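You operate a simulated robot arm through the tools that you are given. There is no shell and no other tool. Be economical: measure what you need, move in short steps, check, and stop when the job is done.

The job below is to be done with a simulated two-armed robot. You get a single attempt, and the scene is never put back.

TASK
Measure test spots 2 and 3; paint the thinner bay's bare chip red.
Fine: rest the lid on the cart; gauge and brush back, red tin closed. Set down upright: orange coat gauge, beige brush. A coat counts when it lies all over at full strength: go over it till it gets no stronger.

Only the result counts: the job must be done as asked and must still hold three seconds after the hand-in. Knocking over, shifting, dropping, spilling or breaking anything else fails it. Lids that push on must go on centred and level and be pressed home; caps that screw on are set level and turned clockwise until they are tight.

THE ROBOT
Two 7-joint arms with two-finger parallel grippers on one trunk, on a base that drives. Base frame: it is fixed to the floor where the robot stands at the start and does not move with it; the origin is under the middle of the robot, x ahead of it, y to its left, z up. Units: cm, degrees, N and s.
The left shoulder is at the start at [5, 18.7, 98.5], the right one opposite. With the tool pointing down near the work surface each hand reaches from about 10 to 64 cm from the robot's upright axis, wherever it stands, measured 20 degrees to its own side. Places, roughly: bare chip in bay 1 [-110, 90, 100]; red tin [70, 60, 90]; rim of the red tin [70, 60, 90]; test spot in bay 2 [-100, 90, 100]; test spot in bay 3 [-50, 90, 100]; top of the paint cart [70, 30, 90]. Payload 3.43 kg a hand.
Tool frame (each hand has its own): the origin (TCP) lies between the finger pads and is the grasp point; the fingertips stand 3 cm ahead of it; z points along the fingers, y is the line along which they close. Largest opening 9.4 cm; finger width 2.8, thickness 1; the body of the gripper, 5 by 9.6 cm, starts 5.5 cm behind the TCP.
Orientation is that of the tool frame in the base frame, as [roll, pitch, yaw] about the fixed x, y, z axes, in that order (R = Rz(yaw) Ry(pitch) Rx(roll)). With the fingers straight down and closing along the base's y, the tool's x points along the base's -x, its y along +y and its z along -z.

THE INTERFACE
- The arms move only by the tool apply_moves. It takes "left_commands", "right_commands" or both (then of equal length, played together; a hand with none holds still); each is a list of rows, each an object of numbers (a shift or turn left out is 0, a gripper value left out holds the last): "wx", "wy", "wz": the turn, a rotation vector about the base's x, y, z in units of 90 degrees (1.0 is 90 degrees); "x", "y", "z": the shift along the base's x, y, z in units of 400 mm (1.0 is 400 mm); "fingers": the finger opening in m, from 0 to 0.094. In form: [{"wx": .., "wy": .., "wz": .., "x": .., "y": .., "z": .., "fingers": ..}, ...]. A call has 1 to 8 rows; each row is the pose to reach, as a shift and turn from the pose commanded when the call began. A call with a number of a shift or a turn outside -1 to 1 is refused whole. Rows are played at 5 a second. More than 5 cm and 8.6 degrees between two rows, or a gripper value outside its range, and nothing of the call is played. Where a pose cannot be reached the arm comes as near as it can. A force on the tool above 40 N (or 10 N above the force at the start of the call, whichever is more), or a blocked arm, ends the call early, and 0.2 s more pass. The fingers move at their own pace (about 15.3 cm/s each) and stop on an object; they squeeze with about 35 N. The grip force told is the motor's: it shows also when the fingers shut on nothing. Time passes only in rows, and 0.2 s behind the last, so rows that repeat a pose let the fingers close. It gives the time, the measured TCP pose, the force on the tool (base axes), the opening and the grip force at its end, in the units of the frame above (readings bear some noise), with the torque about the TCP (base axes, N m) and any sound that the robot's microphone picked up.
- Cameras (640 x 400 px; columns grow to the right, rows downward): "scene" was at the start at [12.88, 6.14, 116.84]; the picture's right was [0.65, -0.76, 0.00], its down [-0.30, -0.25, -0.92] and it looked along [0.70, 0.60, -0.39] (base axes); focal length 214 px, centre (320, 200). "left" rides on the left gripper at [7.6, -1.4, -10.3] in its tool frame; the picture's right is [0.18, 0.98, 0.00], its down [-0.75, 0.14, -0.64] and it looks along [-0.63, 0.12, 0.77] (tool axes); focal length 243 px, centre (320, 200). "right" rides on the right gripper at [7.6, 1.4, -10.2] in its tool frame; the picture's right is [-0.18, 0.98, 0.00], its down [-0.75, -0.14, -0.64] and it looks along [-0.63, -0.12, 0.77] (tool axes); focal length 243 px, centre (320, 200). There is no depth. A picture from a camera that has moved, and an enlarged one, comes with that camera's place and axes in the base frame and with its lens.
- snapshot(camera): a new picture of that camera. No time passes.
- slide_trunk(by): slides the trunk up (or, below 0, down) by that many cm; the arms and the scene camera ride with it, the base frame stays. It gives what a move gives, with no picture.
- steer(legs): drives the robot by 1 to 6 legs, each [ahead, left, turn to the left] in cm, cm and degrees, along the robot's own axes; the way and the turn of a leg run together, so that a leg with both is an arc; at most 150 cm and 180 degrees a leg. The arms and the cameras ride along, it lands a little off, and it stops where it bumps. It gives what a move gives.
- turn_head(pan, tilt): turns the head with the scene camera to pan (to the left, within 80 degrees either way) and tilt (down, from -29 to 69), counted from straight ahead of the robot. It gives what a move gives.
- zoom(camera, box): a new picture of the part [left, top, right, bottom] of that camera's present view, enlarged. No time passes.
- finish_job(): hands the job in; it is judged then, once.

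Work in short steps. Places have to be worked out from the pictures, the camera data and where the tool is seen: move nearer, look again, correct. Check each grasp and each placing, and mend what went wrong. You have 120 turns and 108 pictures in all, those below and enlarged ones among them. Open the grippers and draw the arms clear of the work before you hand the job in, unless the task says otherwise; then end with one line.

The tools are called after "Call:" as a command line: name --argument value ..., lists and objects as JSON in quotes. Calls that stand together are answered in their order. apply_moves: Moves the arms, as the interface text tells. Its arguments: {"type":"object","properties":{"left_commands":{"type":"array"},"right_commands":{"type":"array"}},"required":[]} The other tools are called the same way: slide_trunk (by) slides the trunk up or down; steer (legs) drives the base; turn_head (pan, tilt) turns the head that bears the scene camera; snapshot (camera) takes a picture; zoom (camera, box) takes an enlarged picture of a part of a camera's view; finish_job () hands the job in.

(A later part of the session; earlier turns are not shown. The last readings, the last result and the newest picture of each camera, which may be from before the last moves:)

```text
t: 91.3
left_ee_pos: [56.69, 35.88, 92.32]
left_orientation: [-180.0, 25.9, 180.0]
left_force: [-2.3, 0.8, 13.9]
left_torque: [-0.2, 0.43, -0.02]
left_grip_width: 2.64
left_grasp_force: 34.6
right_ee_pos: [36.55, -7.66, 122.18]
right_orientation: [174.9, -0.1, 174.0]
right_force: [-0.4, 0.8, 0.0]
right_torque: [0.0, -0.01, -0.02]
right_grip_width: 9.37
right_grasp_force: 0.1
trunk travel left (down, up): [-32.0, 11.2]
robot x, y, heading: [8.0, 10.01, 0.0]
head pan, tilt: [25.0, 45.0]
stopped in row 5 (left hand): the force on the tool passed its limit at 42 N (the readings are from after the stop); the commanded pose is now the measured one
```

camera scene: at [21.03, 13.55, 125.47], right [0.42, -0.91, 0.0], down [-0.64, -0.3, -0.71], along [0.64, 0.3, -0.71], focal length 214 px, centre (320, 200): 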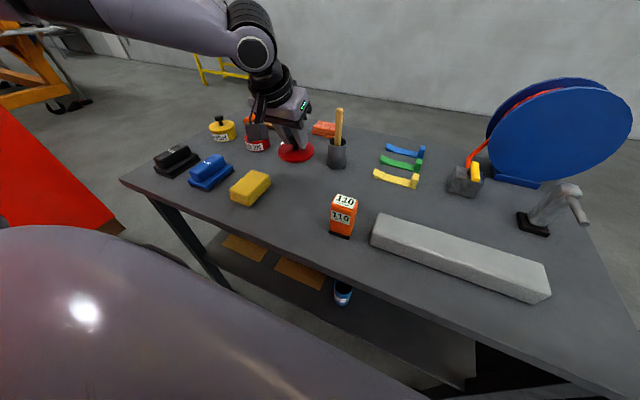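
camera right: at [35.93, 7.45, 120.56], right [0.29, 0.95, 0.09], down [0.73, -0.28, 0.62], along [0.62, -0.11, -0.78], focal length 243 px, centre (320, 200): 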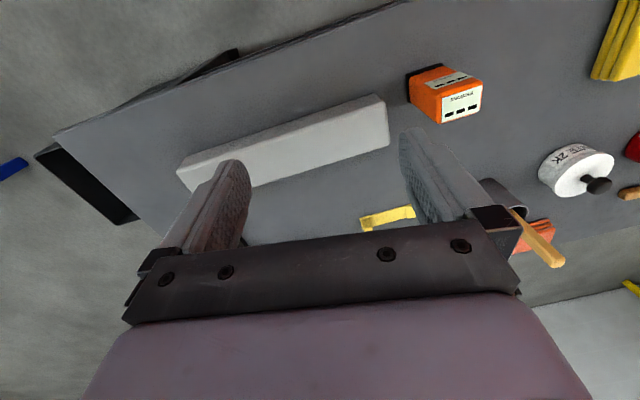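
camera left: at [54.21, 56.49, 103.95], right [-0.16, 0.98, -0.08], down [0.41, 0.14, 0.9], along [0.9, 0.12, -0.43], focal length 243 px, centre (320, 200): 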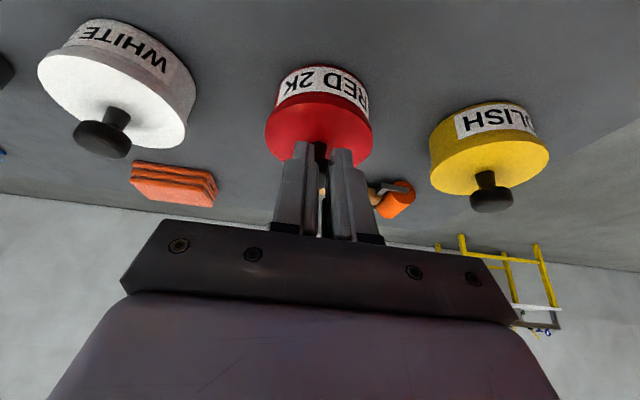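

The lid is on the table (TCP 92.4). I'll release it and rise straight up.

Call:
apply_moves --left_commands '[{"z": 0.001}, {"z": 0.001, "fingers": 0.055}, {"z": 0.001, "fingers": 0.055}, {"z": 0.06}, {"z": 0.15}, {"z": 0.25}]'

Call:
snapshot --camera "left"

Call:
zoom --camera "scene" --box '[230, 100, 380, 210]'

```text
t: 92.7
left_ee_pos: [56.56, 35.89, 101.99]
left_orientation: [179.8, 25.5, 180.0]
left_force: [-0.5, -0.6, -1.0]
left_torque: [-0.01, -0.01, 0.01]
left_grip_width: 5.5
left_grasp_force: 0.1
right_ee_pos: [36.7, -7.81, 122.12]
right_orientation: [174.7, -0.3, 174.0]
right_force: [-0.8, 0.4, 0.5]
right_torque: [-0.01, -0.03, -0.03]
right_grip_width: 9.4
right_grasp_force: 0.0
trunk travel left (down, up): [-32.0, 11.2]
robot x, y, heading: [7.87, 9.85, -0.1]
head pan, tilt: [25.0, 45.0]
```

```text
50 pictures are left
camera left: at [45.24, 34.47, 107.99], right [-0.17, 0.98, -0.08], down [0.4, 0.14, 0.9], along [0.9, 0.12, -0.42], focal length 243 px, centre (320, 200)
```

left: 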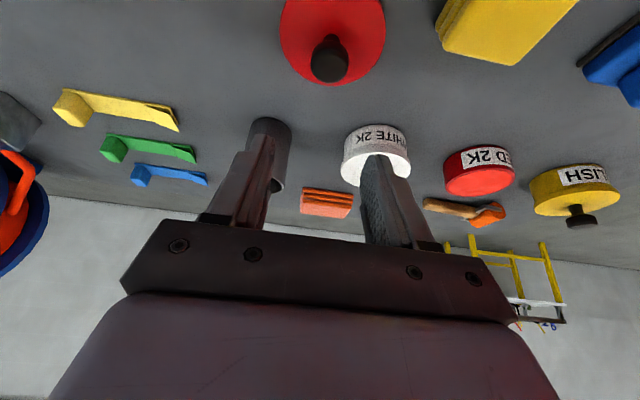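

```text
3.64 times, centred on (305, 155) of scene
camera zoom: at [21.0, 13.54, 125.47], right [0.42, -0.91, 0.0], down [-0.64, -0.3, -0.71], along [0.64, 0.3, -0.71], focal length 780 px, centre (374, 364)
```

zoom: 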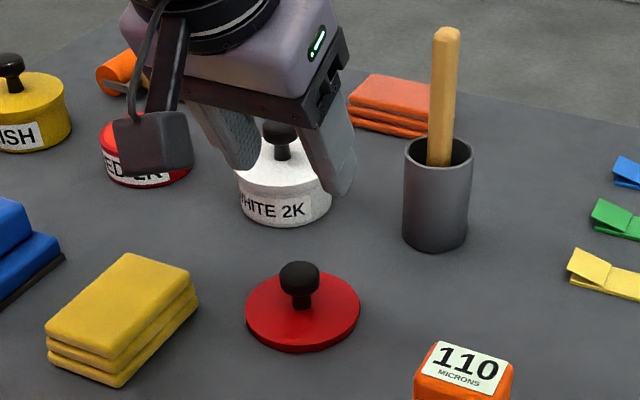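

The lid rests level on the cart. The brush handle stands at about [70.2, 31.2], rim z≈95.5 and top ≈104.5. I'll drive 4.5 cm right, tilt the hand to 33° and move it in front of the handle.

Call:
steer --legs '[[0, -4.5, 0]]'

Call:
apply_moves --left_commands '[{"wy": -0.085}, {"wy": -0.085, "x": 0.08}, {"wy": -0.085, "x": 0.15}]'

Call:
snapshot --camera "left"

Call:
snapshot --camera "scene"

```text
t: 93.8
left_ee_pos: [56.57, 31.56, 101.95]
left_orientation: [179.8, 25.6, -180.0]
left_force: [-1.1, -0.2, 0.2]
left_torque: [0.03, 0.02, 0.04]
left_grip_width: 5.51
left_grasp_force: 0.0
right_ee_pos: [36.62, -11.99, 122.26]
right_orientation: [174.8, -0.2, 174.0]
right_force: [-0.4, -0.2, -0.1]
right_torque: [0.01, 0.02, 0.05]
right_grip_width: 9.39
right_grasp_force: 0.0
trunk travel left (down, up): [-32.0, 11.2]
robot x, y, heading: [7.56, 5.77, -0.1]
head pan, tilt: [25.0, 45.0]
```

```text
t: 94.6
left_ee_pos: [62.64, 31.56, 102.04]
left_orientation: [179.9, 33.2, -179.9]
left_force: [0.7, 0.4, -0.4]
left_torque: [0.04, -0.01, -0.03]
left_grip_width: 5.52
left_grasp_force: 0.0
right_ee_pos: [36.91, -11.96, 122.12]
right_orientation: [174.8, -0.2, 173.9]
right_force: [0.4, 0.2, 1.1]
right_torque: [0.0, 0.03, -0.03]
right_grip_width: 9.41
right_grasp_force: 0.1
trunk travel left (down, up): [-32.0, 11.2]
robot x, y, heading: [7.49, 5.61, -0.3]
head pan, tilt: [25.0, 45.0]
```

```text
48 pictures are left
camera left: at [50.69, 30.09, 106.44], right [-0.16, 0.98, -0.1], down [0.28, 0.14, 0.95], along [0.95, 0.12, -0.3], focal length 243 px, centre (320, 200)
```

left: 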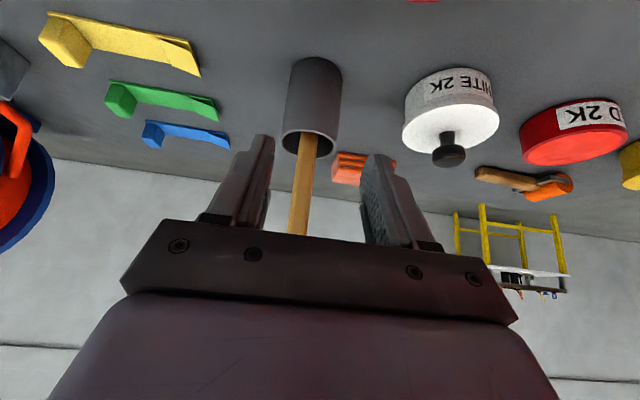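

```text
47 pictures are left
camera scene: at [21.05, 9.18, 125.47], right [0.42, -0.91, 0.0], down [-0.64, -0.3, -0.71], along [0.64, 0.3, -0.71], focal length 214 px, centre (320, 200)
```

scene: 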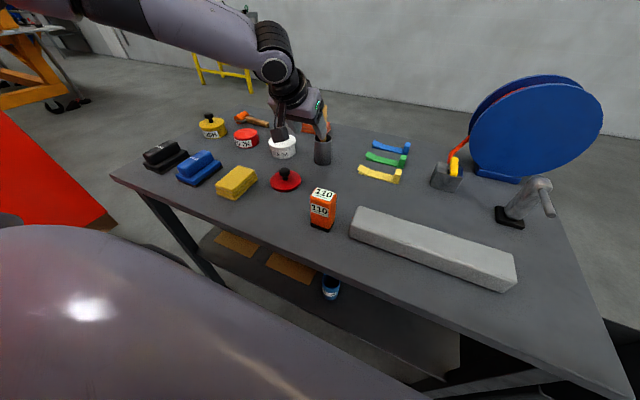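

The handle is at about [70.2, 31.0]. I'll move forward with the fingers straddling it.

Call:
apply_moves --left_commands '[{"y": -0.014, "x": 0.05, "z": -0.02}, {"y": -0.014, "x": 0.1, "z": -0.037}, {"y": -0.014, "x": 0.15, "z": -0.037}, {"y": -0.014, "x": 0.189, "z": -0.037}, {"y": -0.014, "x": 0.189, "z": -0.037}]'

Call:
snapshot --camera "left"

Call:
zoom --camera "scene" --box '[260, 70, 380, 180]'

```text
t: 95.8
left_ee_pos: [70.19, 30.8, 100.41]
left_orientation: [179.9, 33.2, 180.0]
left_force: [-0.3, -1.0, -0.4]
left_torque: [0.02, -0.02, -0.02]
left_grip_width: 5.5
left_grasp_force: 0.0
right_ee_pos: [36.72, -12.06, 122.18]
right_orientation: [174.7, -0.2, 174.0]
right_force: [-0.6, -0.2, 0.1]
right_torque: [-0.04, -0.01, 0.0]
right_grip_width: 9.41
right_grasp_force: 0.0
trunk travel left (down, up): [-32.0, 11.2]
robot x, y, heading: [7.75, 5.35, 0.1]
head pan, tilt: [25.0, 45.0]
```

```text
46 pictures are left
camera left: at [58.17, 29.45, 104.87], right [-0.15, 0.98, -0.1], down [0.28, 0.14, 0.95], along [0.95, 0.12, -0.3], focal length 243 px, centre (320, 200)
```

left: 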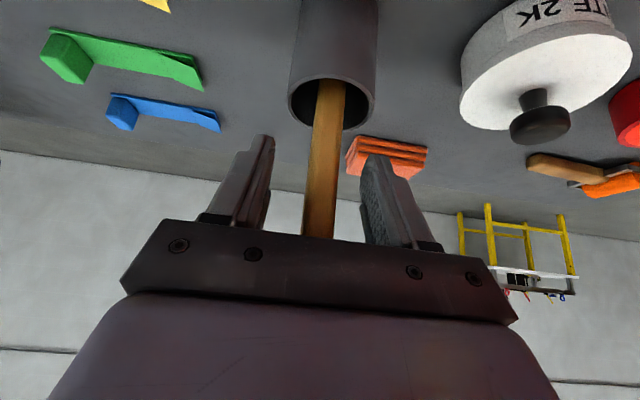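

```text
3.64 times, centred on (320, 125) of scene
camera zoom: at [21.02, 9.18, 125.47], right [0.42, -0.91, 0.0], down [-0.64, -0.3, -0.71], along [0.64, 0.3, -0.71], focal length 780 px, centre (320, 473)
```

zoom: 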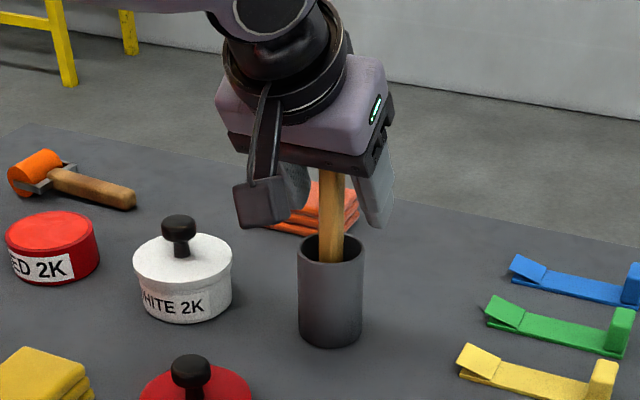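

The handle sits between the pads at TCP level. I'll close on it.

Call:
apply_moves --left_commands '[{"x": 0.008, "y": 0.005}, {"x": 0.008, "y": 0.005, "fingers": 0.005}, {"x": 0.008, "y": 0.005, "fingers": 0.005}, {"x": 0.008, "y": 0.005, "fingers": 0.005}]'

Call:
zoom --camera "left" --box '[220, 60, 420, 250]'

```text
t: 96.8
left_ee_pos: [70.51, 31.15, 100.46]
left_orientation: [180.0, 33.2, -179.8]
left_force: [0.8, -0.2, -0.3]
left_torque: [-0.04, -0.05, 0.03]
left_grip_width: 1.93
left_grasp_force: 35.0
right_ee_pos: [36.69, -11.97, 122.18]
right_orientation: [174.7, -0.2, 174.0]
right_force: [-0.2, 0.5, -0.5]
right_torque: [-0.01, -0.01, 0.0]
right_grip_width: 9.43
right_grasp_force: 0.0
trunk travel left (down, up): [-32.0, 11.2]
robot x, y, heading: [8.1, 6.16, -0.1]
head pan, tilt: [25.0, 45.0]
```

```text
2.11 times, centred on (320, 155) of left
camera zoom: at [58.47, 29.68, 104.86], right [-0.16, 0.98, -0.1], down [0.28, 0.14, 0.95], along [0.95, 0.12, -0.3], focal length 511 px, centre (320, 295)
```

zoom: 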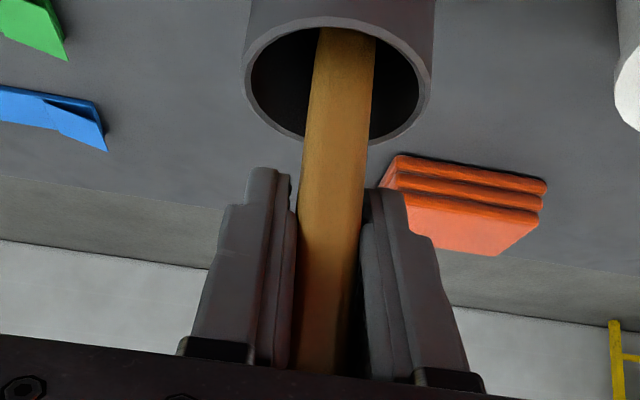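

The brush is gripped (return pose TCP [70.5, 31.15, 100.46]). I'll lift it straight out of the cup by raising the trunk 10 cm.

Call:
slide_trunk --by 10

Call:
zoom --camera "scene" --box '[220, 60, 380, 200]'

```text
t: 98.1
left_ee_pos: [70.39, 31.02, 110.53]
left_orientation: [180.0, 33.1, -179.9]
left_force: [0.7, -0.2, -0.7]
left_torque: [-0.04, 0.01, -0.01]
left_grip_width: 1.93
left_grasp_force: 35.2
right_ee_pos: [36.74, -12.02, 132.11]
right_orientation: [174.8, -0.2, 174.0]
right_force: [0.3, -0.9, -0.8]
right_torque: [-0.01, -0.02, 0.01]
right_grip_width: 9.4
right_grasp_force: 0.0
trunk travel left (down, up): [-42.0, 1.2]
robot x, y, heading: [7.9, 5.63, 0.1]
head pan, tilt: [25.0, 45.0]
```

```text
2.86 times, centred on (300, 130) of scene
camera zoom: at [21.05, 9.19, 135.46], right [0.42, -0.91, 0.0], down [-0.64, -0.3, -0.71], along [0.64, 0.3, -0.71], focal length 613 px, centre (377, 400)
```

zoom: 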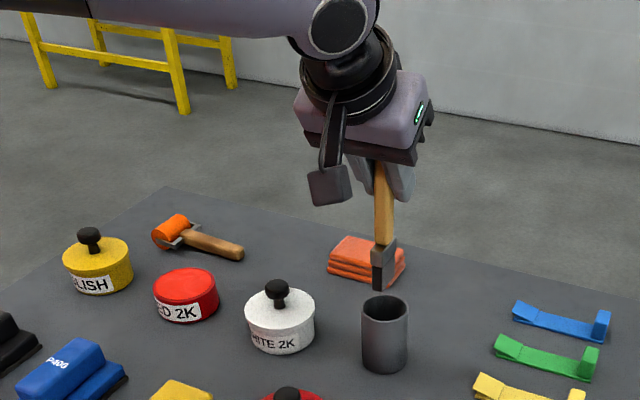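

The brush is out, bristle bottom z≈98 (about 12.5 cm below the TCP), clear of the white tin's knob. I'll go up 1 more cm and drive left 27 cm to the red tin.

Call:
slide_trunk --by 1.1

Call:
steer --legs '[[-1, 27, 0]]'

Call:
turn_head --pan 20 --tilt 40

Call:
zoom --camera "scene" --box '[220, 80, 380, 220]'

Call:
snapshot --camera "left"

```text
t: 98.7
left_ee_pos: [70.4, 31.07, 111.48]
left_orientation: [-180.0, 33.2, -180.0]
left_force: [0.0, -0.6, 0.8]
left_torque: [0.01, 0.02, 0.0]
left_grip_width: 1.93
left_grasp_force: 34.9
right_ee_pos: [36.71, -11.96, 133.32]
right_orientation: [174.8, -0.2, 174.0]
right_force: [-0.9, -0.1, -0.1]
right_torque: [0.0, 0.01, 0.02]
right_grip_width: 9.43
right_grasp_force: 0.2
trunk travel left (down, up): [-43.1, 0.1]
robot x, y, heading: [7.54, 5.73, -0.1]
head pan, tilt: [25.0, 45.0]
```

```text
t: 101.7
left_ee_pos: [69.38, 57.83, 111.53]
left_orientation: [180.0, 33.2, -179.8]
left_force: [0.3, 0.1, -0.4]
left_torque: [0.01, 0.0, -0.03]
left_grip_width: 1.94
left_grasp_force: 34.8
right_ee_pos: [35.74, 14.55, 133.3]
right_orientation: [174.8, -0.2, 174.0]
right_force: [0.4, 0.0, 0.5]
right_torque: [0.0, 0.01, 0.02]
right_grip_width: 9.39
right_grasp_force: 0.1
trunk travel left (down, up): [-43.1, 0.1]
robot x, y, heading: [6.98, 32.33, -0.2]
head pan, tilt: [25.0, 45.0]
```

```text
t: 102.3
left_ee_pos: [69.46, 57.84, 111.56]
left_orientation: [-180.0, 33.2, -179.9]
left_force: [0.0, -0.2, 0.0]
left_torque: [0.01, 0.02, -0.01]
left_grip_width: 1.94
left_grasp_force: 35.0
right_ee_pos: [35.7, 14.67, 133.31]
right_orientation: [174.8, -0.2, 173.9]
right_force: [-0.3, 0.3, -0.3]
right_torque: [-0.02, -0.01, -0.02]
right_grip_width: 9.39
right_grasp_force: 0.0
trunk travel left (down, up): [-43.1, 0.1]
robot x, y, heading: [6.76, 32.29, -0.0]
head pan, tilt: [20.0, 40.0]
```

```text
2.86 times, centred on (300, 150) of scene
camera zoom: at [20.65, 35.29, 137.29], right [0.34, -0.94, 0.0], down [-0.6, -0.22, -0.77], along [0.72, 0.26, -0.64], focal length 613 px, centre (377, 343)
```

zoom: 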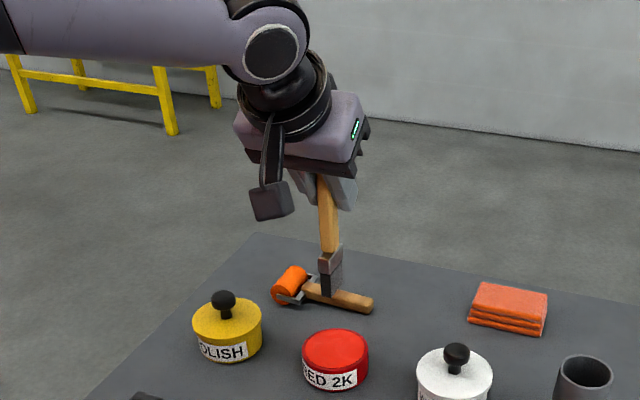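

```text
41 pictures are left
camera left: at [57.45, 56.36, 115.94], right [-0.16, 0.98, -0.1], down [0.28, 0.14, 0.95], along [0.95, 0.12, -0.3], focal length 243 px, centre (320, 200)
```

left: 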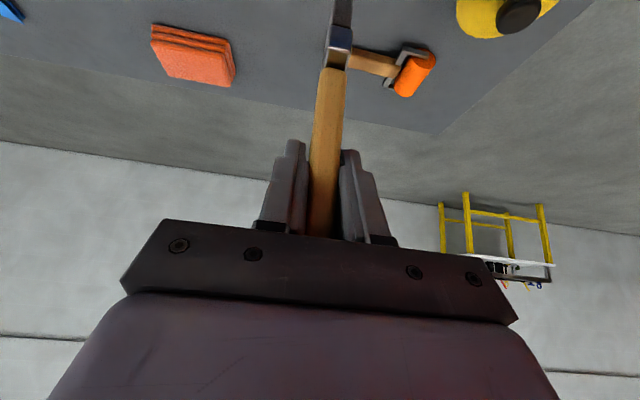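

Bristle tip is at about [69.4, 58.6, 99] and the open tin's centre at [69.2, 57.9]. I'll shift -0.7 cm in y and lower the trunk part-way.

Call:
apply_moves --left_commands '[{"y": -0.017}, {"y": -0.017}]'

Call:
slide_trunk --by -6

Call:
zoom --camera "scene" --box '[240, 110, 360, 220]'

Call:
snapshot --camera "left"

```text
t: 102.9
left_ee_pos: [69.28, 57.17, 111.42]
left_orientation: [179.9, 33.2, -179.9]
left_force: [-0.5, 0.1, -0.7]
left_torque: [0.01, -0.01, 0.03]
left_grip_width: 1.94
left_grasp_force: 35.5
right_ee_pos: [35.77, 14.78, 133.3]
right_orientation: [174.8, -0.3, 174.0]
right_force: [-0.2, 0.0, 0.0]
right_torque: [0.0, 0.0, -0.03]
right_grip_width: 9.4
right_grasp_force: 0.1
trunk travel left (down, up): [-43.1, 0.1]
robot x, y, heading: [6.91, 32.15, -0.5]
head pan, tilt: [20.0, 40.0]
```

```text
t: 103.9
left_ee_pos: [69.38, 57.08, 105.5]
left_orientation: [180.0, 33.2, -179.9]
left_force: [-1.2, 0.3, -0.4]
left_torque: [-0.01, 0.02, 0.01]
left_grip_width: 1.93
left_grasp_force: 34.9
right_ee_pos: [35.67, 14.75, 127.25]
right_orientation: [174.7, -0.3, 174.0]
right_force: [-0.8, 0.0, 0.8]
right_torque: [0.01, -0.02, -0.02]
right_grip_width: 9.4
right_grasp_force: 0.2
trunk travel left (down, up): [-37.1, 6.1]
robot x, y, heading: [6.83, 31.9, -0.2]
head pan, tilt: [20.0, 40.0]
```

```text
3.64 times, centred on (300, 165) of scene
camera zoom: at [20.63, 35.29, 131.3], right [0.34, -0.94, 0.0], down [-0.6, -0.22, -0.77], along [0.72, 0.26, -0.64], focal length 780 px, centre (393, 327)
```

zoom: 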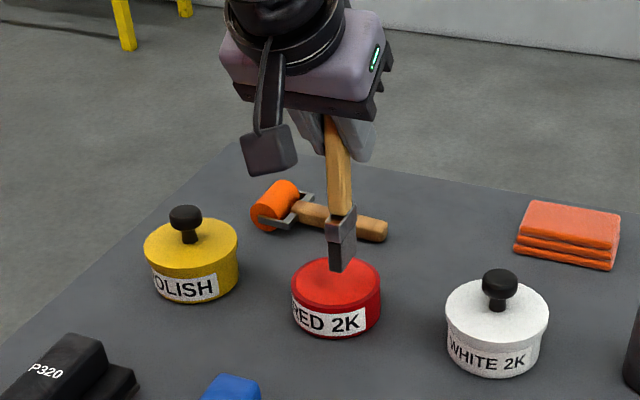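

```text
39 pictures are left
camera left: at [57.42, 55.69, 109.89], right [-0.16, 0.98, -0.1], down [0.28, 0.14, 0.95], along [0.95, 0.12, -0.3], focal length 243 px, centre (320, 200)
```

left: 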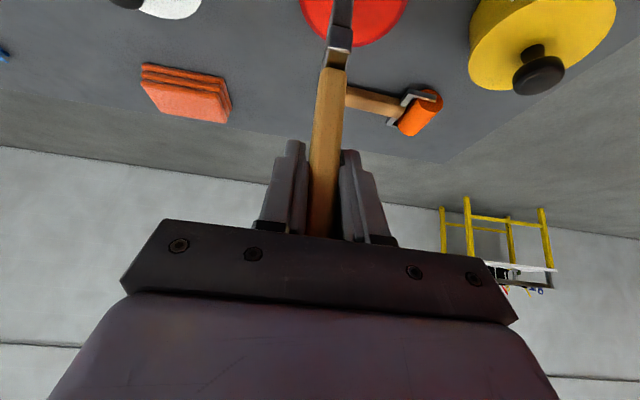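

The tip is aligned over the tin's opening, within half a centimetre. I'll lower to dip.

Call:
slide_trunk --by -2.2

Call:
slide_trunk --by -0.8

Call:
zoom --camera "scene" --box '[240, 110, 360, 220]'

```text
t: 104.6
left_ee_pos: [69.37, 57.13, 103.24]
left_orientation: [-179.9, 33.2, -180.0]
left_force: [-0.4, -0.2, -1.1]
left_torque: [-0.04, -0.01, 0.01]
left_grip_width: 1.96
left_grasp_force: 34.9
right_ee_pos: [35.68, 14.68, 125.1]
right_orientation: [174.8, -0.3, 174.0]
right_force: [0.4, -0.5, 0.1]
right_torque: [0.0, 0.03, -0.02]
right_grip_width: 9.43
right_grasp_force: 0.0
trunk travel left (down, up): [-34.9, 8.3]
robot x, y, heading: [7.08, 32.17, -0.1]
head pan, tilt: [20.0, 40.0]
```

```text
t: 105.2
left_ee_pos: [69.35, 56.98, 103.19]
left_orientation: [-179.9, 34.1, -179.8]
left_force: [-0.8, 3.3, 27.3]
left_torque: [0.36, 0.37, -0.01]
left_grip_width: 1.94
left_grasp_force: 35.2
right_ee_pos: [35.43, 14.56, 124.44]
right_orientation: [174.8, 0.0, 174.0]
right_force: [0.2, 0.6, -0.2]
right_torque: [0.0, 0.0, 0.01]
right_grip_width: 9.4
right_grasp_force: 0.1
trunk travel left (down, up): [-34.1, 9.1]
robot x, y, heading: [7.24, 32.0, 0.2]
head pan, tilt: [20.0, 40.0]
```

```text
3.64 times, centred on (300, 165) of scene
camera zoom: at [20.38, 35.22, 128.37], right [0.34, -0.94, 0.0], down [-0.6, -0.22, -0.77], along [0.72, 0.26, -0.64], focal length 780 px, centre (393, 327)
```

zoom: 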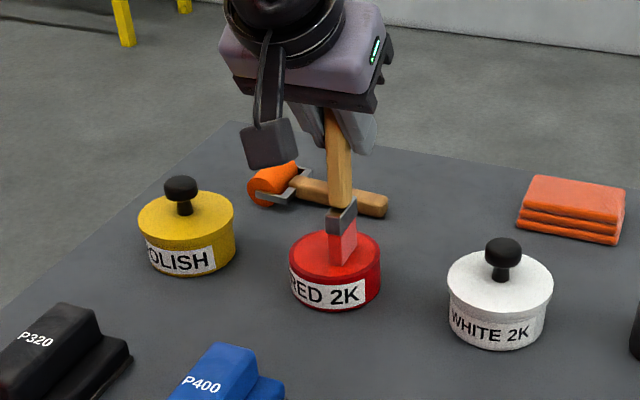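

The bristles are red: the brush touched the paint. I'll lift it out, back off and pull the arm in.

Call:
slide_trunk --by 9

Call:
steer --legs '[[-30, 0, 0]]'

Call:
apply_moves --left_commands '[{"x": -0.1, "z": 0.05}, {"x": -0.2, "z": 0.1}, {"x": -0.3, "z": 0.15}, {"x": -0.4, "z": 0.18}, {"x": -0.5, "z": 0.18}]'

Call:
steer --legs '[[0, -28, 0], [0, 0, 90]]'

Call:
turn_head --pan 20 --tilt 25

Call:
snapshot --camera "scene"

```text
t: 106.4
left_ee_pos: [69.46, 57.13, 111.49]
left_orientation: [180.0, 33.3, -179.9]
left_force: [0.4, 0.1, -0.4]
left_torque: [0.01, 0.0, -0.03]
left_grip_width: 1.94
left_grasp_force: 34.7
right_ee_pos: [35.68, 14.71, 133.36]
right_orientation: [174.8, -0.1, 174.0]
right_force: [0.1, 0.5, -0.7]
right_torque: [-0.02, 0.0, -0.01]
right_grip_width: 9.37
right_grasp_force: 0.1
trunk travel left (down, up): [-43.1, 0.1]
robot x, y, heading: [6.96, 32.09, 0.1]
head pan, tilt: [20.0, 40.0]
```

```text
t: 108.5
left_ee_pos: [39.09, 57.33, 111.49]
left_orientation: [179.9, 33.2, -179.7]
left_force: [-1.4, -0.3, -0.4]
left_torque: [-0.01, 0.01, -0.01]
left_grip_width: 1.9
left_grasp_force: 35.3
right_ee_pos: [5.55, 14.66, 133.31]
right_orientation: [174.9, -0.2, 174.3]
right_force: [0.1, -0.3, -0.7]
right_torque: [-0.02, -0.01, 0.0]
right_grip_width: 9.44
right_grasp_force: 0.0
trunk travel left (down, up): [-43.1, 0.1]
robot x, y, heading: [-23.41, 31.95, 0.4]
head pan, tilt: [20.0, 40.0]
```

```text
t: 109.7
left_ee_pos: [18.88, 57.28, 118.56]
left_orientation: [-180.0, 33.2, -179.6]
left_force: [-0.8, -0.2, 1.1]
left_torque: [0.01, 0.0, 0.01]
left_grip_width: 1.92
left_grasp_force: 35.0
right_ee_pos: [5.52, 14.69, 133.3]
right_orientation: [174.8, -0.3, 174.2]
right_force: [0.1, 0.6, 0.3]
right_torque: [-0.01, 0.0, -0.03]
right_grip_width: 9.42
right_grasp_force: 0.1
trunk travel left (down, up): [-43.1, 0.1]
robot x, y, heading: [-23.46, 32.58, -0.0]
head pan, tilt: [20.0, 40.0]
```

```text
t: 116.6
left_ee_pos: [-48.5, 46.5, 118.52]
left_orientation: [-180.0, 33.2, -89.4]
left_force: [0.1, 0.5, 0.2]
left_torque: [0.03, 0.0, 0.02]
left_grip_width: 1.94
left_grasp_force: 34.9
right_ee_pos: [-5.96, 33.25, 133.24]
right_orientation: [174.8, -0.1, -95.4]
right_force: [0.1, 0.2, 1.0]
right_torque: [0.0, 0.0, 0.01]
right_grip_width: 9.42
right_grasp_force: 0.1
trunk travel left (down, up): [-43.1, 0.1]
robot x, y, heading: [-23.44, 4.17, 90.4]
head pan, tilt: [20.0, 40.0]
```

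```text
t: 117.3
left_ee_pos: [-48.57, 46.51, 118.5]
left_orientation: [-179.9, 33.2, -89.4]
left_force: [0.0, 0.3, -0.9]
left_torque: [0.04, -0.01, -0.01]
left_grip_width: 1.96
left_grasp_force: 34.7
right_ee_pos: [-6.01, 33.37, 133.25]
right_orientation: [174.8, -0.2, -95.5]
right_force: [-0.5, -0.4, -0.8]
right_torque: [0.0, -0.02, 0.0]
right_grip_width: 9.42
right_grasp_force: 0.0
trunk travel left (down, up): [-43.1, 0.1]
robot x, y, heading: [-23.31, 4.28, 90.6]
head pan, tilt: [20.0, 25.0]
```

```text
37 pictures are left
camera scene: at [-26.61, 18.91, 139.62], right [0.94, 0.35, 0.0], down [0.15, -0.4, -0.91], along [-0.32, 0.85, -0.42], focal length 214 px, centre (320, 200)
```

scene: 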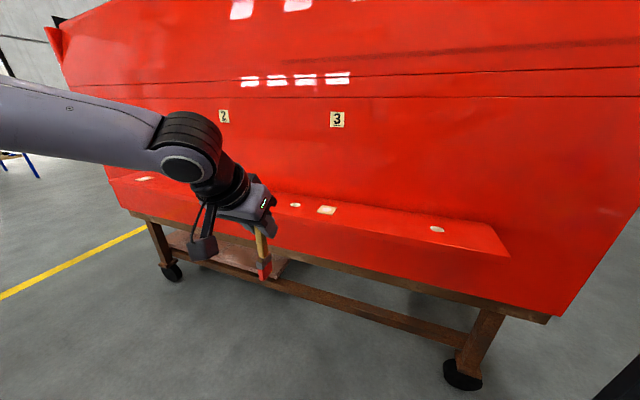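

The brush is at tip z≈106. I'll raise it 3 cm more and drive up to bay 2's chip at [-61.4, 85.7].

Call:
apply_moves --left_commands '[{"z": 0.05}, {"z": 0.075}]'

Call:
steer --legs '[[0, 12, -0.5], [30, 0, 0]]'

Call:
turn_head --pan 20 --tilt 40

Call:
snapshot --camera "scene"

Call:
snapshot --camera "left"

```text
t: 117.9
left_ee_pos: [-48.69, 46.59, 121.43]
left_orientation: [-180.0, 33.2, -89.5]
left_force: [0.9, -0.2, -0.1]
left_torque: [-0.03, 0.02, -0.02]
left_grip_width: 1.94
left_grasp_force: 34.6
right_ee_pos: [-5.97, 33.36, 133.29]
right_orientation: [174.8, -0.2, -95.5]
right_force: [0.4, 0.5, 0.8]
right_torque: [0.0, 0.01, 0.01]
right_grip_width: 9.39
right_grasp_force: 0.0
trunk travel left (down, up): [-43.1, 0.1]
robot x, y, heading: [-23.08, 4.65, 90.4]
head pan, tilt: [20.0, 25.0]
```

```text
t: 121.3
left_ee_pos: [-60.15, 77.66, 121.45]
left_orientation: [180.0, 33.2, -90.1]
left_force: [0.4, 0.5, -0.9]
left_torque: [0.02, 0.01, 0.02]
left_grip_width: 1.93
left_grasp_force: 35.2
right_ee_pos: [-17.7, 63.96, 133.23]
right_orientation: [174.8, -0.2, -96.1]
right_force: [0.2, 0.0, -0.7]
right_torque: [-0.03, -0.02, 0.0]
right_grip_width: 9.41
right_grasp_force: 0.1
trunk travel left (down, up): [-43.1, 0.1]
robot x, y, heading: [-35.55, 35.07, 89.7]
head pan, tilt: [20.0, 25.0]
```

```text
t: 122.1
left_ee_pos: [-60.13, 77.44, 121.52]
left_orientation: [180.0, 33.2, -90.1]
left_force: [-0.2, 1.1, 0.1]
left_torque: [0.0, 0.02, 0.0]
left_grip_width: 1.92
left_grasp_force: 34.7
right_ee_pos: [-17.78, 63.84, 133.32]
right_orientation: [174.8, -0.3, -96.1]
right_force: [0.2, -0.5, 0.1]
right_torque: [0.01, -0.02, 0.01]
right_grip_width: 9.39
right_grasp_force: 0.0
trunk travel left (down, up): [-43.1, 0.1]
robot x, y, heading: [-35.26, 34.98, 89.9]
head pan, tilt: [20.0, 40.0]
```

```text
36 pictures are left
camera scene: at [-38.24, 49.04, 137.3], right [0.94, 0.34, 0.0], down [0.22, -0.6, -0.77], along [-0.26, 0.72, -0.64], focal length 214 px, centre (320, 200)
```

scene: 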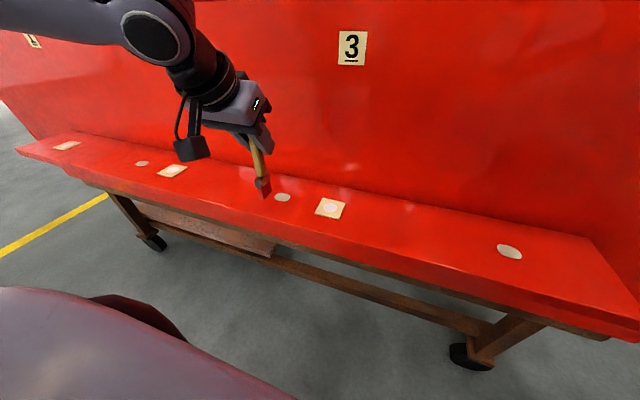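

```text
35 pictures are left
camera left: at [-58.68, 65.62, 125.87], right [-0.98, -0.15, -0.1], down [-0.14, 0.28, 0.95], along [-0.12, 0.95, -0.3], focal length 243 px, centre (320, 200)
```

left: 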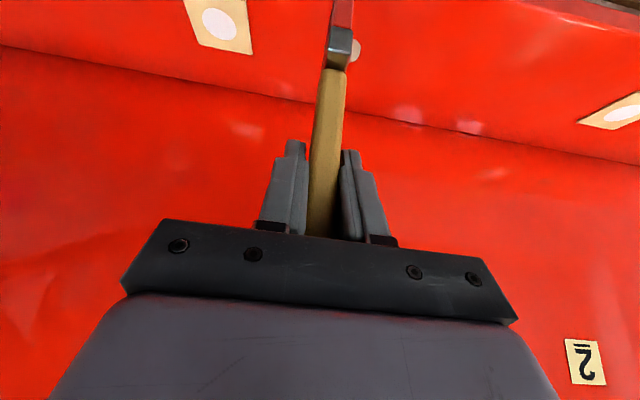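

The chip is confirmed at [-61.5, 85.5]. I'll bring the bristle tip over it, a few centimetres above.

Call:
apply_moves --left_commands '[{"x": -0.01, "y": 0.07}, {"x": -0.015, "y": 0.14, "z": -0.03}, {"x": -0.015, "y": 0.203, "z": -0.07}, {"x": -0.015, "y": 0.203, "z": -0.1}]'

Call:
zoom --camera "scene" --box '[220, 120, 360, 240]'

Call:
zoom --camera "left" --box '[240, 0, 440, 160]'

```text
t: 123.1
left_ee_pos: [-60.88, 85.57, 117.4]
left_orientation: [180.0, 33.3, -90.1]
left_force: [0.2, -0.6, -0.3]
left_torque: [-0.01, -0.01, -0.02]
left_grip_width: 1.94
left_grasp_force: 34.6
right_ee_pos: [-17.7, 63.83, 133.34]
right_orientation: [174.8, -0.2, -96.1]
right_force: [0.6, 0.0, -0.7]
right_torque: [-0.02, 0.0, -0.03]
right_grip_width: 9.38
right_grasp_force: 0.0
trunk travel left (down, up): [-43.1, 0.1]
robot x, y, heading: [-35.23, 35.02, 89.7]
head pan, tilt: [20.0, 40.0]
```

```text
3.33 times, centred on (290, 180) of scene
camera zoom: at [-38.25, 49.01, 137.3], right [0.94, 0.34, 0.0], down [0.22, -0.6, -0.77], along [-0.26, 0.72, -0.64], focal length 715 px, centre (420, 267)
```

zoom: 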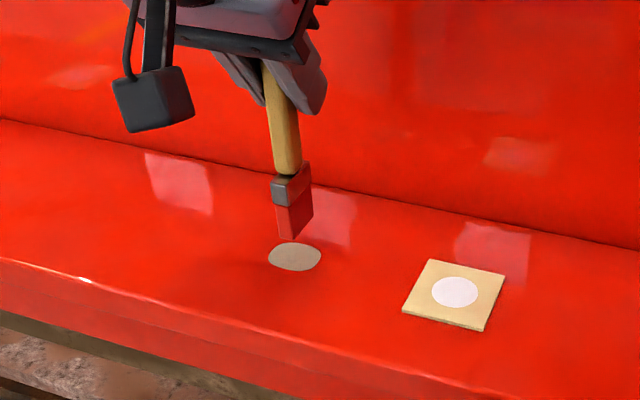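

```text
2.50 times, centred on (340, 80) of left
camera zoom: at [-59.39, 73.58, 121.86], right [-0.98, -0.15, -0.1], down [-0.14, 0.28, 0.95], along [-0.12, 0.95, -0.29], focal length 606 px, centre (270, 500)
```

zoom: 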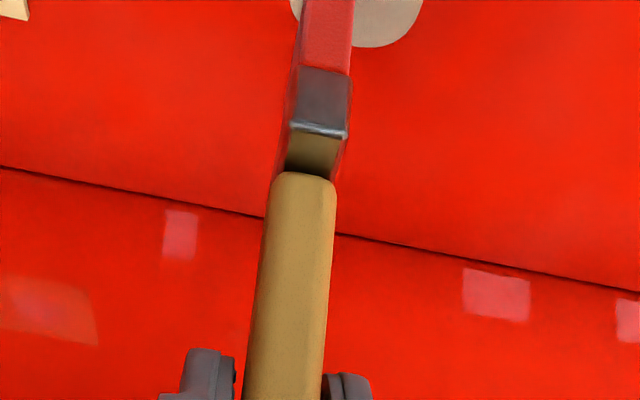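

The chip is about 4.1 cm wide, centred near [-61.85, 85.85]; the tip is about 0.5 cm off. I'll centre it and lower to light contact.

Call:
apply_moves --left_commands '[{"x": -0.012, "y": 0.008, "z": -0.025}, {"x": -0.012, "y": 0.008, "z": -0.04}, {"x": -0.012, "y": 0.008, "z": -0.048}, {"x": -0.012, "y": 0.008, "z": -0.053}, {"x": -0.012, "y": 0.008, "z": -0.058}]'

Call:
zoom --camera "scene" --box '[220, 120, 360, 240]'

```text
t: 124.3
left_ee_pos: [-61.25, 86.05, 115.04]
left_orientation: [-180.0, 33.1, -90.1]
left_force: [0.3, -0.5, -1.6]
left_torque: [0.02, 0.02, 0.0]
left_grip_width: 1.95
left_grasp_force: 34.6
right_ee_pos: [-17.72, 63.87, 133.3]
right_orientation: [174.8, -0.1, -96.2]
right_force: [-0.6, -0.2, -0.1]
right_torque: [0.0, 0.0, 0.01]
right_grip_width: 9.39
right_grasp_force: 0.1
trunk travel left (down, up): [-43.1, 0.1]
robot x, y, heading: [-35.35, 35.03, 89.7]
head pan, tilt: [20.0, 40.0]
```

```text
3.33 times, centred on (290, 180) of scene
camera zoom: at [-38.24, 49.05, 137.29], right [0.94, 0.34, 0.0], down [0.22, -0.6, -0.77], along [-0.26, 0.72, -0.64], focal length 715 px, centre (420, 267)
```

zoom: 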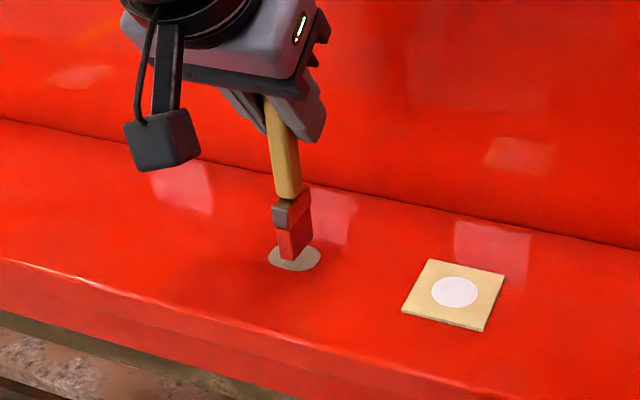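

Nearly touching. I'll go down in small steps to find contact.

Call:
apply_moves --left_commands '[{"z": -0.005}, {"z": -0.01}, {"z": -0.015}, {"z": -0.02}]'

```text
t: 125.3
left_ee_pos: [-61.33, 85.96, 114.22]
left_orientation: [180.0, 33.2, -90.1]
left_force: [0.2, 0.6, -0.3]
left_torque: [0.01, 0.0, -0.01]
left_grip_width: 1.94
left_grasp_force: 34.6
right_ee_pos: [-17.65, 63.96, 133.18]
right_orientation: [174.8, -0.2, -96.1]
right_force: [0.5, 0.1, 0.0]
right_torque: [0.0, 0.0, 0.0]
right_grip_width: 9.39
right_grasp_force: 0.1
trunk travel left (down, up): [-43.1, 0.1]
robot x, y, heading: [-35.43, 35.18, 90.0]
head pan, tilt: [20.0, 40.0]
```

There's no force yet. I'll keep going down slowly.

Call:
apply_moves --left_commands '[{"z": -0.005}, {"z": -0.01}, {"z": -0.015}, {"z": -0.02}]'

Call:
zoom --camera "scene" --box '[220, 120, 360, 240]'

```text
t: 126.3
left_ee_pos: [-61.27, 85.99, 113.81]
left_orientation: [180.0, 33.5, -90.1]
left_force: [-1.2, -3.0, 12.0]
left_torque: [-0.24, 0.19, -0.03]
left_grip_width: 1.93
left_grasp_force: 35.3
right_ee_pos: [-17.55, 63.79, 133.42]
right_orientation: [174.8, -0.1, -96.1]
right_force: [0.1, 0.2, 0.0]
right_torque: [-0.03, -0.01, 0.01]
right_grip_width: 9.39
right_grasp_force: 0.0
trunk travel left (down, up): [-43.1, 0.1]
robot x, y, heading: [-34.94, 34.95, 89.9]
head pan, tilt: [20.0, 40.0]
```

```text
3.33 times, centred on (290, 180) of scene
camera zoom: at [-38.2, 48.89, 137.34], right [0.94, 0.34, 0.0], down [0.22, -0.6, -0.77], along [-0.26, 0.72, -0.64], focal length 715 px, centre (420, 267)
```

zoom: 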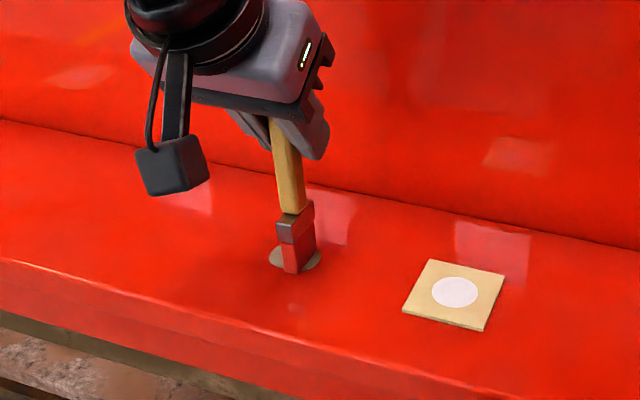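

The brush touches at 12 N, close to the chip's centre. I'll begin strokes over the whole chip at light pressure.

Call:
apply_moves --left_commands '[{"x": -0.025, "y": -0.01, "z": 0.003}, {"x": -0.042, "y": -0.022, "z": 0.003}, {"x": -0.042, "y": 0.012, "z": 0.003}, {"x": -0.042, "y": 0.045, "z": 0.003}, {"x": -0.019, "y": 0.045, "z": 0.003}, {"x": -0.019, "y": 0.012, "z": 0.003}, {"x": -0.019, "y": -0.022, "z": 0.003}, {"x": 0.005, "y": -0.022, "z": 0.003}]'

Call:
apply_moves --left_commands '[{"x": 0, "y": 0.034}, {"x": 0, "y": 0.067}, {"x": 0.023, "y": 0.067}, {"x": 0.023, "y": 0.034}, {"x": 0.023, "y": 0}, {"x": -0.005, "y": 0.022}]'

Call:
zoom --camera "scene" --box '[220, 120, 360, 240]'

```text
t: 128.1
left_ee_pos: [-61.16, 85.08, 113.79]
left_orientation: [179.8, 33.3, -90.0]
left_force: [-5.7, -1.4, 13.4]
left_torque: [0.09, 0.58, 0.09]
left_grip_width: 1.95
left_grasp_force: 35.3
right_ee_pos: [-17.85, 63.98, 133.42]
right_orientation: [174.8, -0.1, -96.1]
right_force: [0.1, 1.0, -0.7]
right_torque: [-0.01, 0.02, 0.03]
right_grip_width: 9.39
right_grasp_force: 0.1
trunk travel left (down, up): [-43.1, 0.1]
robot x, y, heading: [-35.36, 35.45, 90.0]
head pan, tilt: [20.0, 40.0]
```

```text
t: 129.5
left_ee_pos: [-61.12, 85.97, 113.74]
left_orientation: [-180.0, 33.2, -90.0]
left_force: [4.3, -1.0, 9.9]
left_torque: [-0.08, -0.4, -0.08]
left_grip_width: 1.94
left_grasp_force: 35.4
right_ee_pos: [-17.72, 63.8, 133.3]
right_orientation: [174.7, 0.0, -96.1]
right_force: [0.3, 0.6, 0.9]
right_torque: [0.0, -0.04, 0.01]
right_grip_width: 9.41
right_grasp_force: 0.1
trunk travel left (down, up): [-43.1, 0.1]
robot x, y, heading: [-35.52, 35.18, 89.9]
head pan, tilt: [20.0, 40.0]
```

```text
3.33 times, centred on (290, 180) of scene
camera zoom: at [-38.18, 48.92, 137.31], right [0.94, 0.34, 0.0], down [0.22, -0.6, -0.77], along [-0.26, 0.72, -0.64], focal length 715 px, centre (420, 267)
```

zoom: 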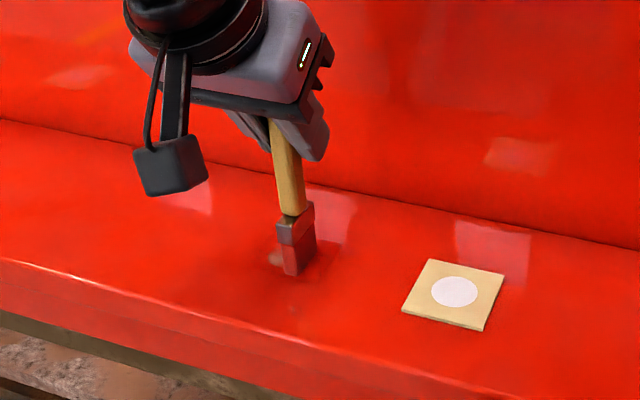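

Paint is going on, but it's still patchy. I'll make a second pass with cross strokes, then lift to inspect.

Call:
apply_moves --left_commands '[{"x": -0.05, "y": -0.025}, {"x": -0.01, "y": -0.025}, {"x": 0.035, "y": -0.025}, {"x": 0.035, "y": 0.0}, {"x": -0.01, "y": 0.0}, {"x": -0.05, "y": 0.0}, {"x": -0.05, "y": 0.02}, {"x": -0.01, "y": 0.02}]'

Call:
apply_moves --left_commands '[{"x": 0.045, "y": 0.0}, {"x": 0.045, "y": 0.02}, {"x": 0.0, "y": 0.02}, {"x": -0.04, "y": 0.02}, {"x": -0.04, "y": 0.035}, {"x": 0.0, "y": 0.035}, {"x": 0.045, "y": 0.035}, {"x": 0.01, "y": -0.02}]'

Call:
apply_moves --left_commands '[{"z": 0.04}, {"z": 0.1, "x": 0.0, "y": -0.05}, {"z": 0.12, "x": 0.0, "y": -0.12}]'

Call:
zoom --camera "scene" --box '[240, 150, 340, 230]'

```text
t: 131.3
left_ee_pos: [-61.69, 86.78, 113.75]
left_orientation: [179.8, 33.5, -90.0]
left_force: [-3.4, 0.8, 10.9]
left_torque: [0.22, 0.49, 0.07]
left_grip_width: 1.93
left_grasp_force: 35.0
right_ee_pos: [-17.64, 63.83, 133.25]
right_orientation: [174.7, -0.2, -96.1]
right_force: [0.6, -0.2, 0.2]
right_torque: [-0.02, 0.01, 0.0]
right_grip_width: 9.41
right_grasp_force: 0.0
trunk travel left (down, up): [-43.1, 0.1]
robot x, y, heading: [-35.31, 34.62, 90.0]
head pan, tilt: [20.0, 40.0]
```

```text
t: 133.1
left_ee_pos: [-61.05, 85.98, 113.77]
left_orientation: [-179.9, 33.3, -90.0]
left_force: [2.1, -0.8, 9.9]
left_torque: [0.07, -0.2, -0.02]
left_grip_width: 1.97
left_grasp_force: 34.7
right_ee_pos: [-17.67, 63.83, 133.3]
right_orientation: [174.8, -0.1, -96.0]
right_force: [0.3, 0.7, -0.7]
right_torque: [0.03, -0.04, 0.02]
right_grip_width: 9.39
right_grasp_force: 0.0
trunk travel left (down, up): [-43.1, 0.1]
robot x, y, heading: [-35.18, 35.26, 89.8]
head pan, tilt: [20.0, 40.0]
```

```text
t: 133.9
left_ee_pos: [-61.05, 81.14, 118.52]
left_orientation: [-180.0, 33.2, -90.1]
left_force: [0.4, 0.6, -0.4]
left_torque: [0.04, 0.01, 0.01]
left_grip_width: 1.95
left_grasp_force: 35.6
right_ee_pos: [-17.61, 63.77, 133.29]
right_orientation: [174.8, -0.2, -96.2]
right_force: [-0.7, -1.0, 0.6]
right_torque: [0.0, 0.02, -0.02]
right_grip_width: 9.38
right_grasp_force: 0.1
trunk travel left (down, up): [-43.1, 0.1]
robot x, y, heading: [-35.18, 35.05, 89.7]
head pan, tilt: [20.0, 40.0]
```

```text
5.00 times, centred on (290, 190) of scene
camera zoom: at [-38.25, 48.99, 137.3], right [0.94, 0.34, 0.0], down [0.22, -0.6, -0.77], along [-0.26, 0.72, -0.64], focal length 1072 px, centre (470, 250)
```

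zoom: 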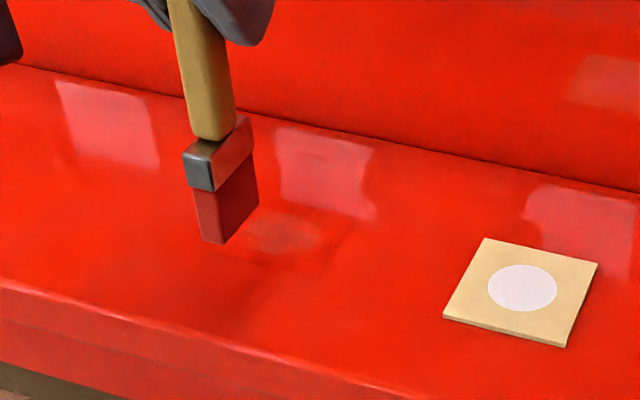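

A darker patch remains in the chip's middle. I'll go back down for another full pass, then lift clear to compare.

Call:
apply_moves --left_commands '[{"z": -0.05, "y": 0.06}, {"z": -0.1, "y": 0.12}, {"z": -0.12, "y": 0.12}, {"z": -0.12, "x": -0.03, "y": 0.1}, {"z": -0.12, "x": -0.03, "y": 0.13}, {"z": -0.12, "x": -0.03, "y": 0.155}, {"z": -0.12, "x": -0.01, "y": 0.155}, {"z": -0.12, "x": -0.01, "y": 0.12}]'

Call:
apply_moves --left_commands '[{"y": -0.02}, {"x": 0.02, "y": -0.02}, {"x": 0.02, "y": 0.0}, {"x": 0.02, "y": 0.035}, {"x": 0.04, "y": 0.035}, {"x": 0.04, "y": 0.0}, {"x": 0.04, "y": -0.02}, {"x": 0.01, "y": 0.0}]'

Call:
apply_moves --left_commands '[{"z": 0.04}, {"z": 0.1, "x": -0.05, "y": -0.05}, {"z": 0.12, "x": -0.12, "y": -0.12}, {"z": 0.12, "x": -0.22, "y": -0.16}]'

Call:
zoom --camera "scene" --box '[240, 150, 340, 230]'

```text
t: 135.7
left_ee_pos: [-61.67, 86.0, 113.6]
left_orientation: [-180.0, 33.4, -90.1]
left_force: [0.0, -1.8, 3.0]
left_torque: [-0.12, -0.03, 0.01]
left_grip_width: 1.96
left_grasp_force: 35.1
right_ee_pos: [-17.88, 63.83, 133.22]
right_orientation: [174.8, -0.2, -96.1]
right_force: [-0.3, 0.1, 0.2]
right_torque: [-0.03, -0.03, -0.03]
right_grip_width: 9.39
right_grasp_force: 0.1
trunk travel left (down, up): [-43.1, 0.1]
robot x, y, heading: [-35.38, 35.15, 89.7]
head pan, tilt: [20.0, 40.0]
```

```text
t: 137.5
left_ee_pos: [-61.34, 86.04, 113.68]
left_orientation: [179.9, 33.1, -90.0]
left_force: [-0.7, 0.1, -0.4]
left_torque: [0.01, 0.02, 0.02]
left_grip_width: 1.93
left_grasp_force: 35.3
right_ee_pos: [-17.8, 64.01, 133.28]
right_orientation: [174.9, -0.3, -96.0]
right_force: [-0.4, -0.4, -0.4]
right_torque: [-0.03, -0.01, -0.01]
right_grip_width: 9.4
right_grasp_force: 0.0
trunk travel left (down, up): [-43.1, 0.1]
robot x, y, heading: [-35.24, 35.29, 89.7]
head pan, tilt: [20.0, 40.0]
```

```text
t: 138.5
left_ee_pos: [-70.23, 79.51, 118.57]
left_orientation: [-180.0, 33.2, -90.0]
left_force: [-0.5, 0.6, -0.7]
left_torque: [0.03, -0.04, -0.01]
left_grip_width: 1.94
left_grasp_force: 34.6
right_ee_pos: [-17.77, 63.87, 133.25]
right_orientation: [174.9, -0.2, -96.1]
right_force: [0.0, -0.1, -1.5]
right_torque: [0.03, -0.01, -0.02]
right_grip_width: 9.39
right_grasp_force: 0.1
trunk travel left (down, up): [-43.1, 0.1]
robot x, y, heading: [-35.33, 35.06, 90.0]
head pan, tilt: [20.0, 40.0]
```

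```text
5.00 times, centred on (290, 190) of scene
camera zoom: at [-38.36, 49.0, 137.3], right [0.94, 0.34, 0.0], down [0.22, -0.6, -0.77], along [-0.26, 0.72, -0.64], focal length 1072 px, centre (470, 250)
```

zoom: 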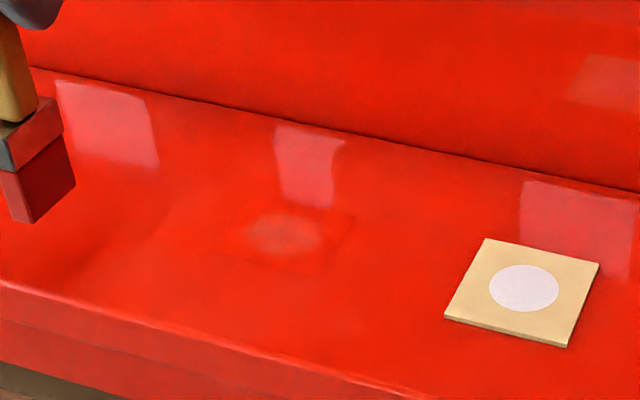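

The patch is still translucent and the last pass had lost contact (force ≈0), since the brush slid up slightly in the grip. I'll go again, 4 mm lower.

Call:
apply_moves --left_commands '[{"z": 0, "x": 0.1, "y": 0.04}, {"z": -0.05, "x": 0.2, "y": 0.1}, {"z": -0.11, "x": 0.22, "y": 0.16}, {"z": -0.125, "x": 0.22, "y": 0.16}, {"z": -0.13, "x": 0.22, "y": 0.16}]'

```text
refused: row 2 steps farther than a row can; nothing moved
```

The second step was too long, so I'll split it.

Call:
apply_moves --left_commands '[{"z": 0, "x": 0.1, "y": 0.04}, {"z": 0, "x": 0.2, "y": 0.1}, {"z": -0.04, "x": 0.22, "y": 0.16}, {"z": -0.11, "x": 0.22, "y": 0.16}, {"z": -0.125, "x": 0.22, "y": 0.16}, {"z": -0.13, "x": 0.22, "y": 0.16}]'

```text
t: 139.9
left_ee_pos: [-61.13, 86.1, 113.56]
left_orientation: [179.9, 33.8, -90.1]
left_force: [-2.7, -2.1, 18.9]
left_torque: [-0.39, 0.32, 0.0]
left_grip_width: 1.92
left_grasp_force: 35.2
right_ee_pos: [-17.65, 63.76, 133.36]
right_orientation: [174.7, -0.1, -96.2]
right_force: [0.3, -0.6, 0.2]
right_torque: [0.02, -0.04, -0.03]
right_grip_width: 9.4
right_grasp_force: 0.0
trunk travel left (down, up): [-43.1, 0.1]
robot x, y, heading: [-35.46, 34.68, 89.8]
head pan, tilt: [20.0, 40.0]
```

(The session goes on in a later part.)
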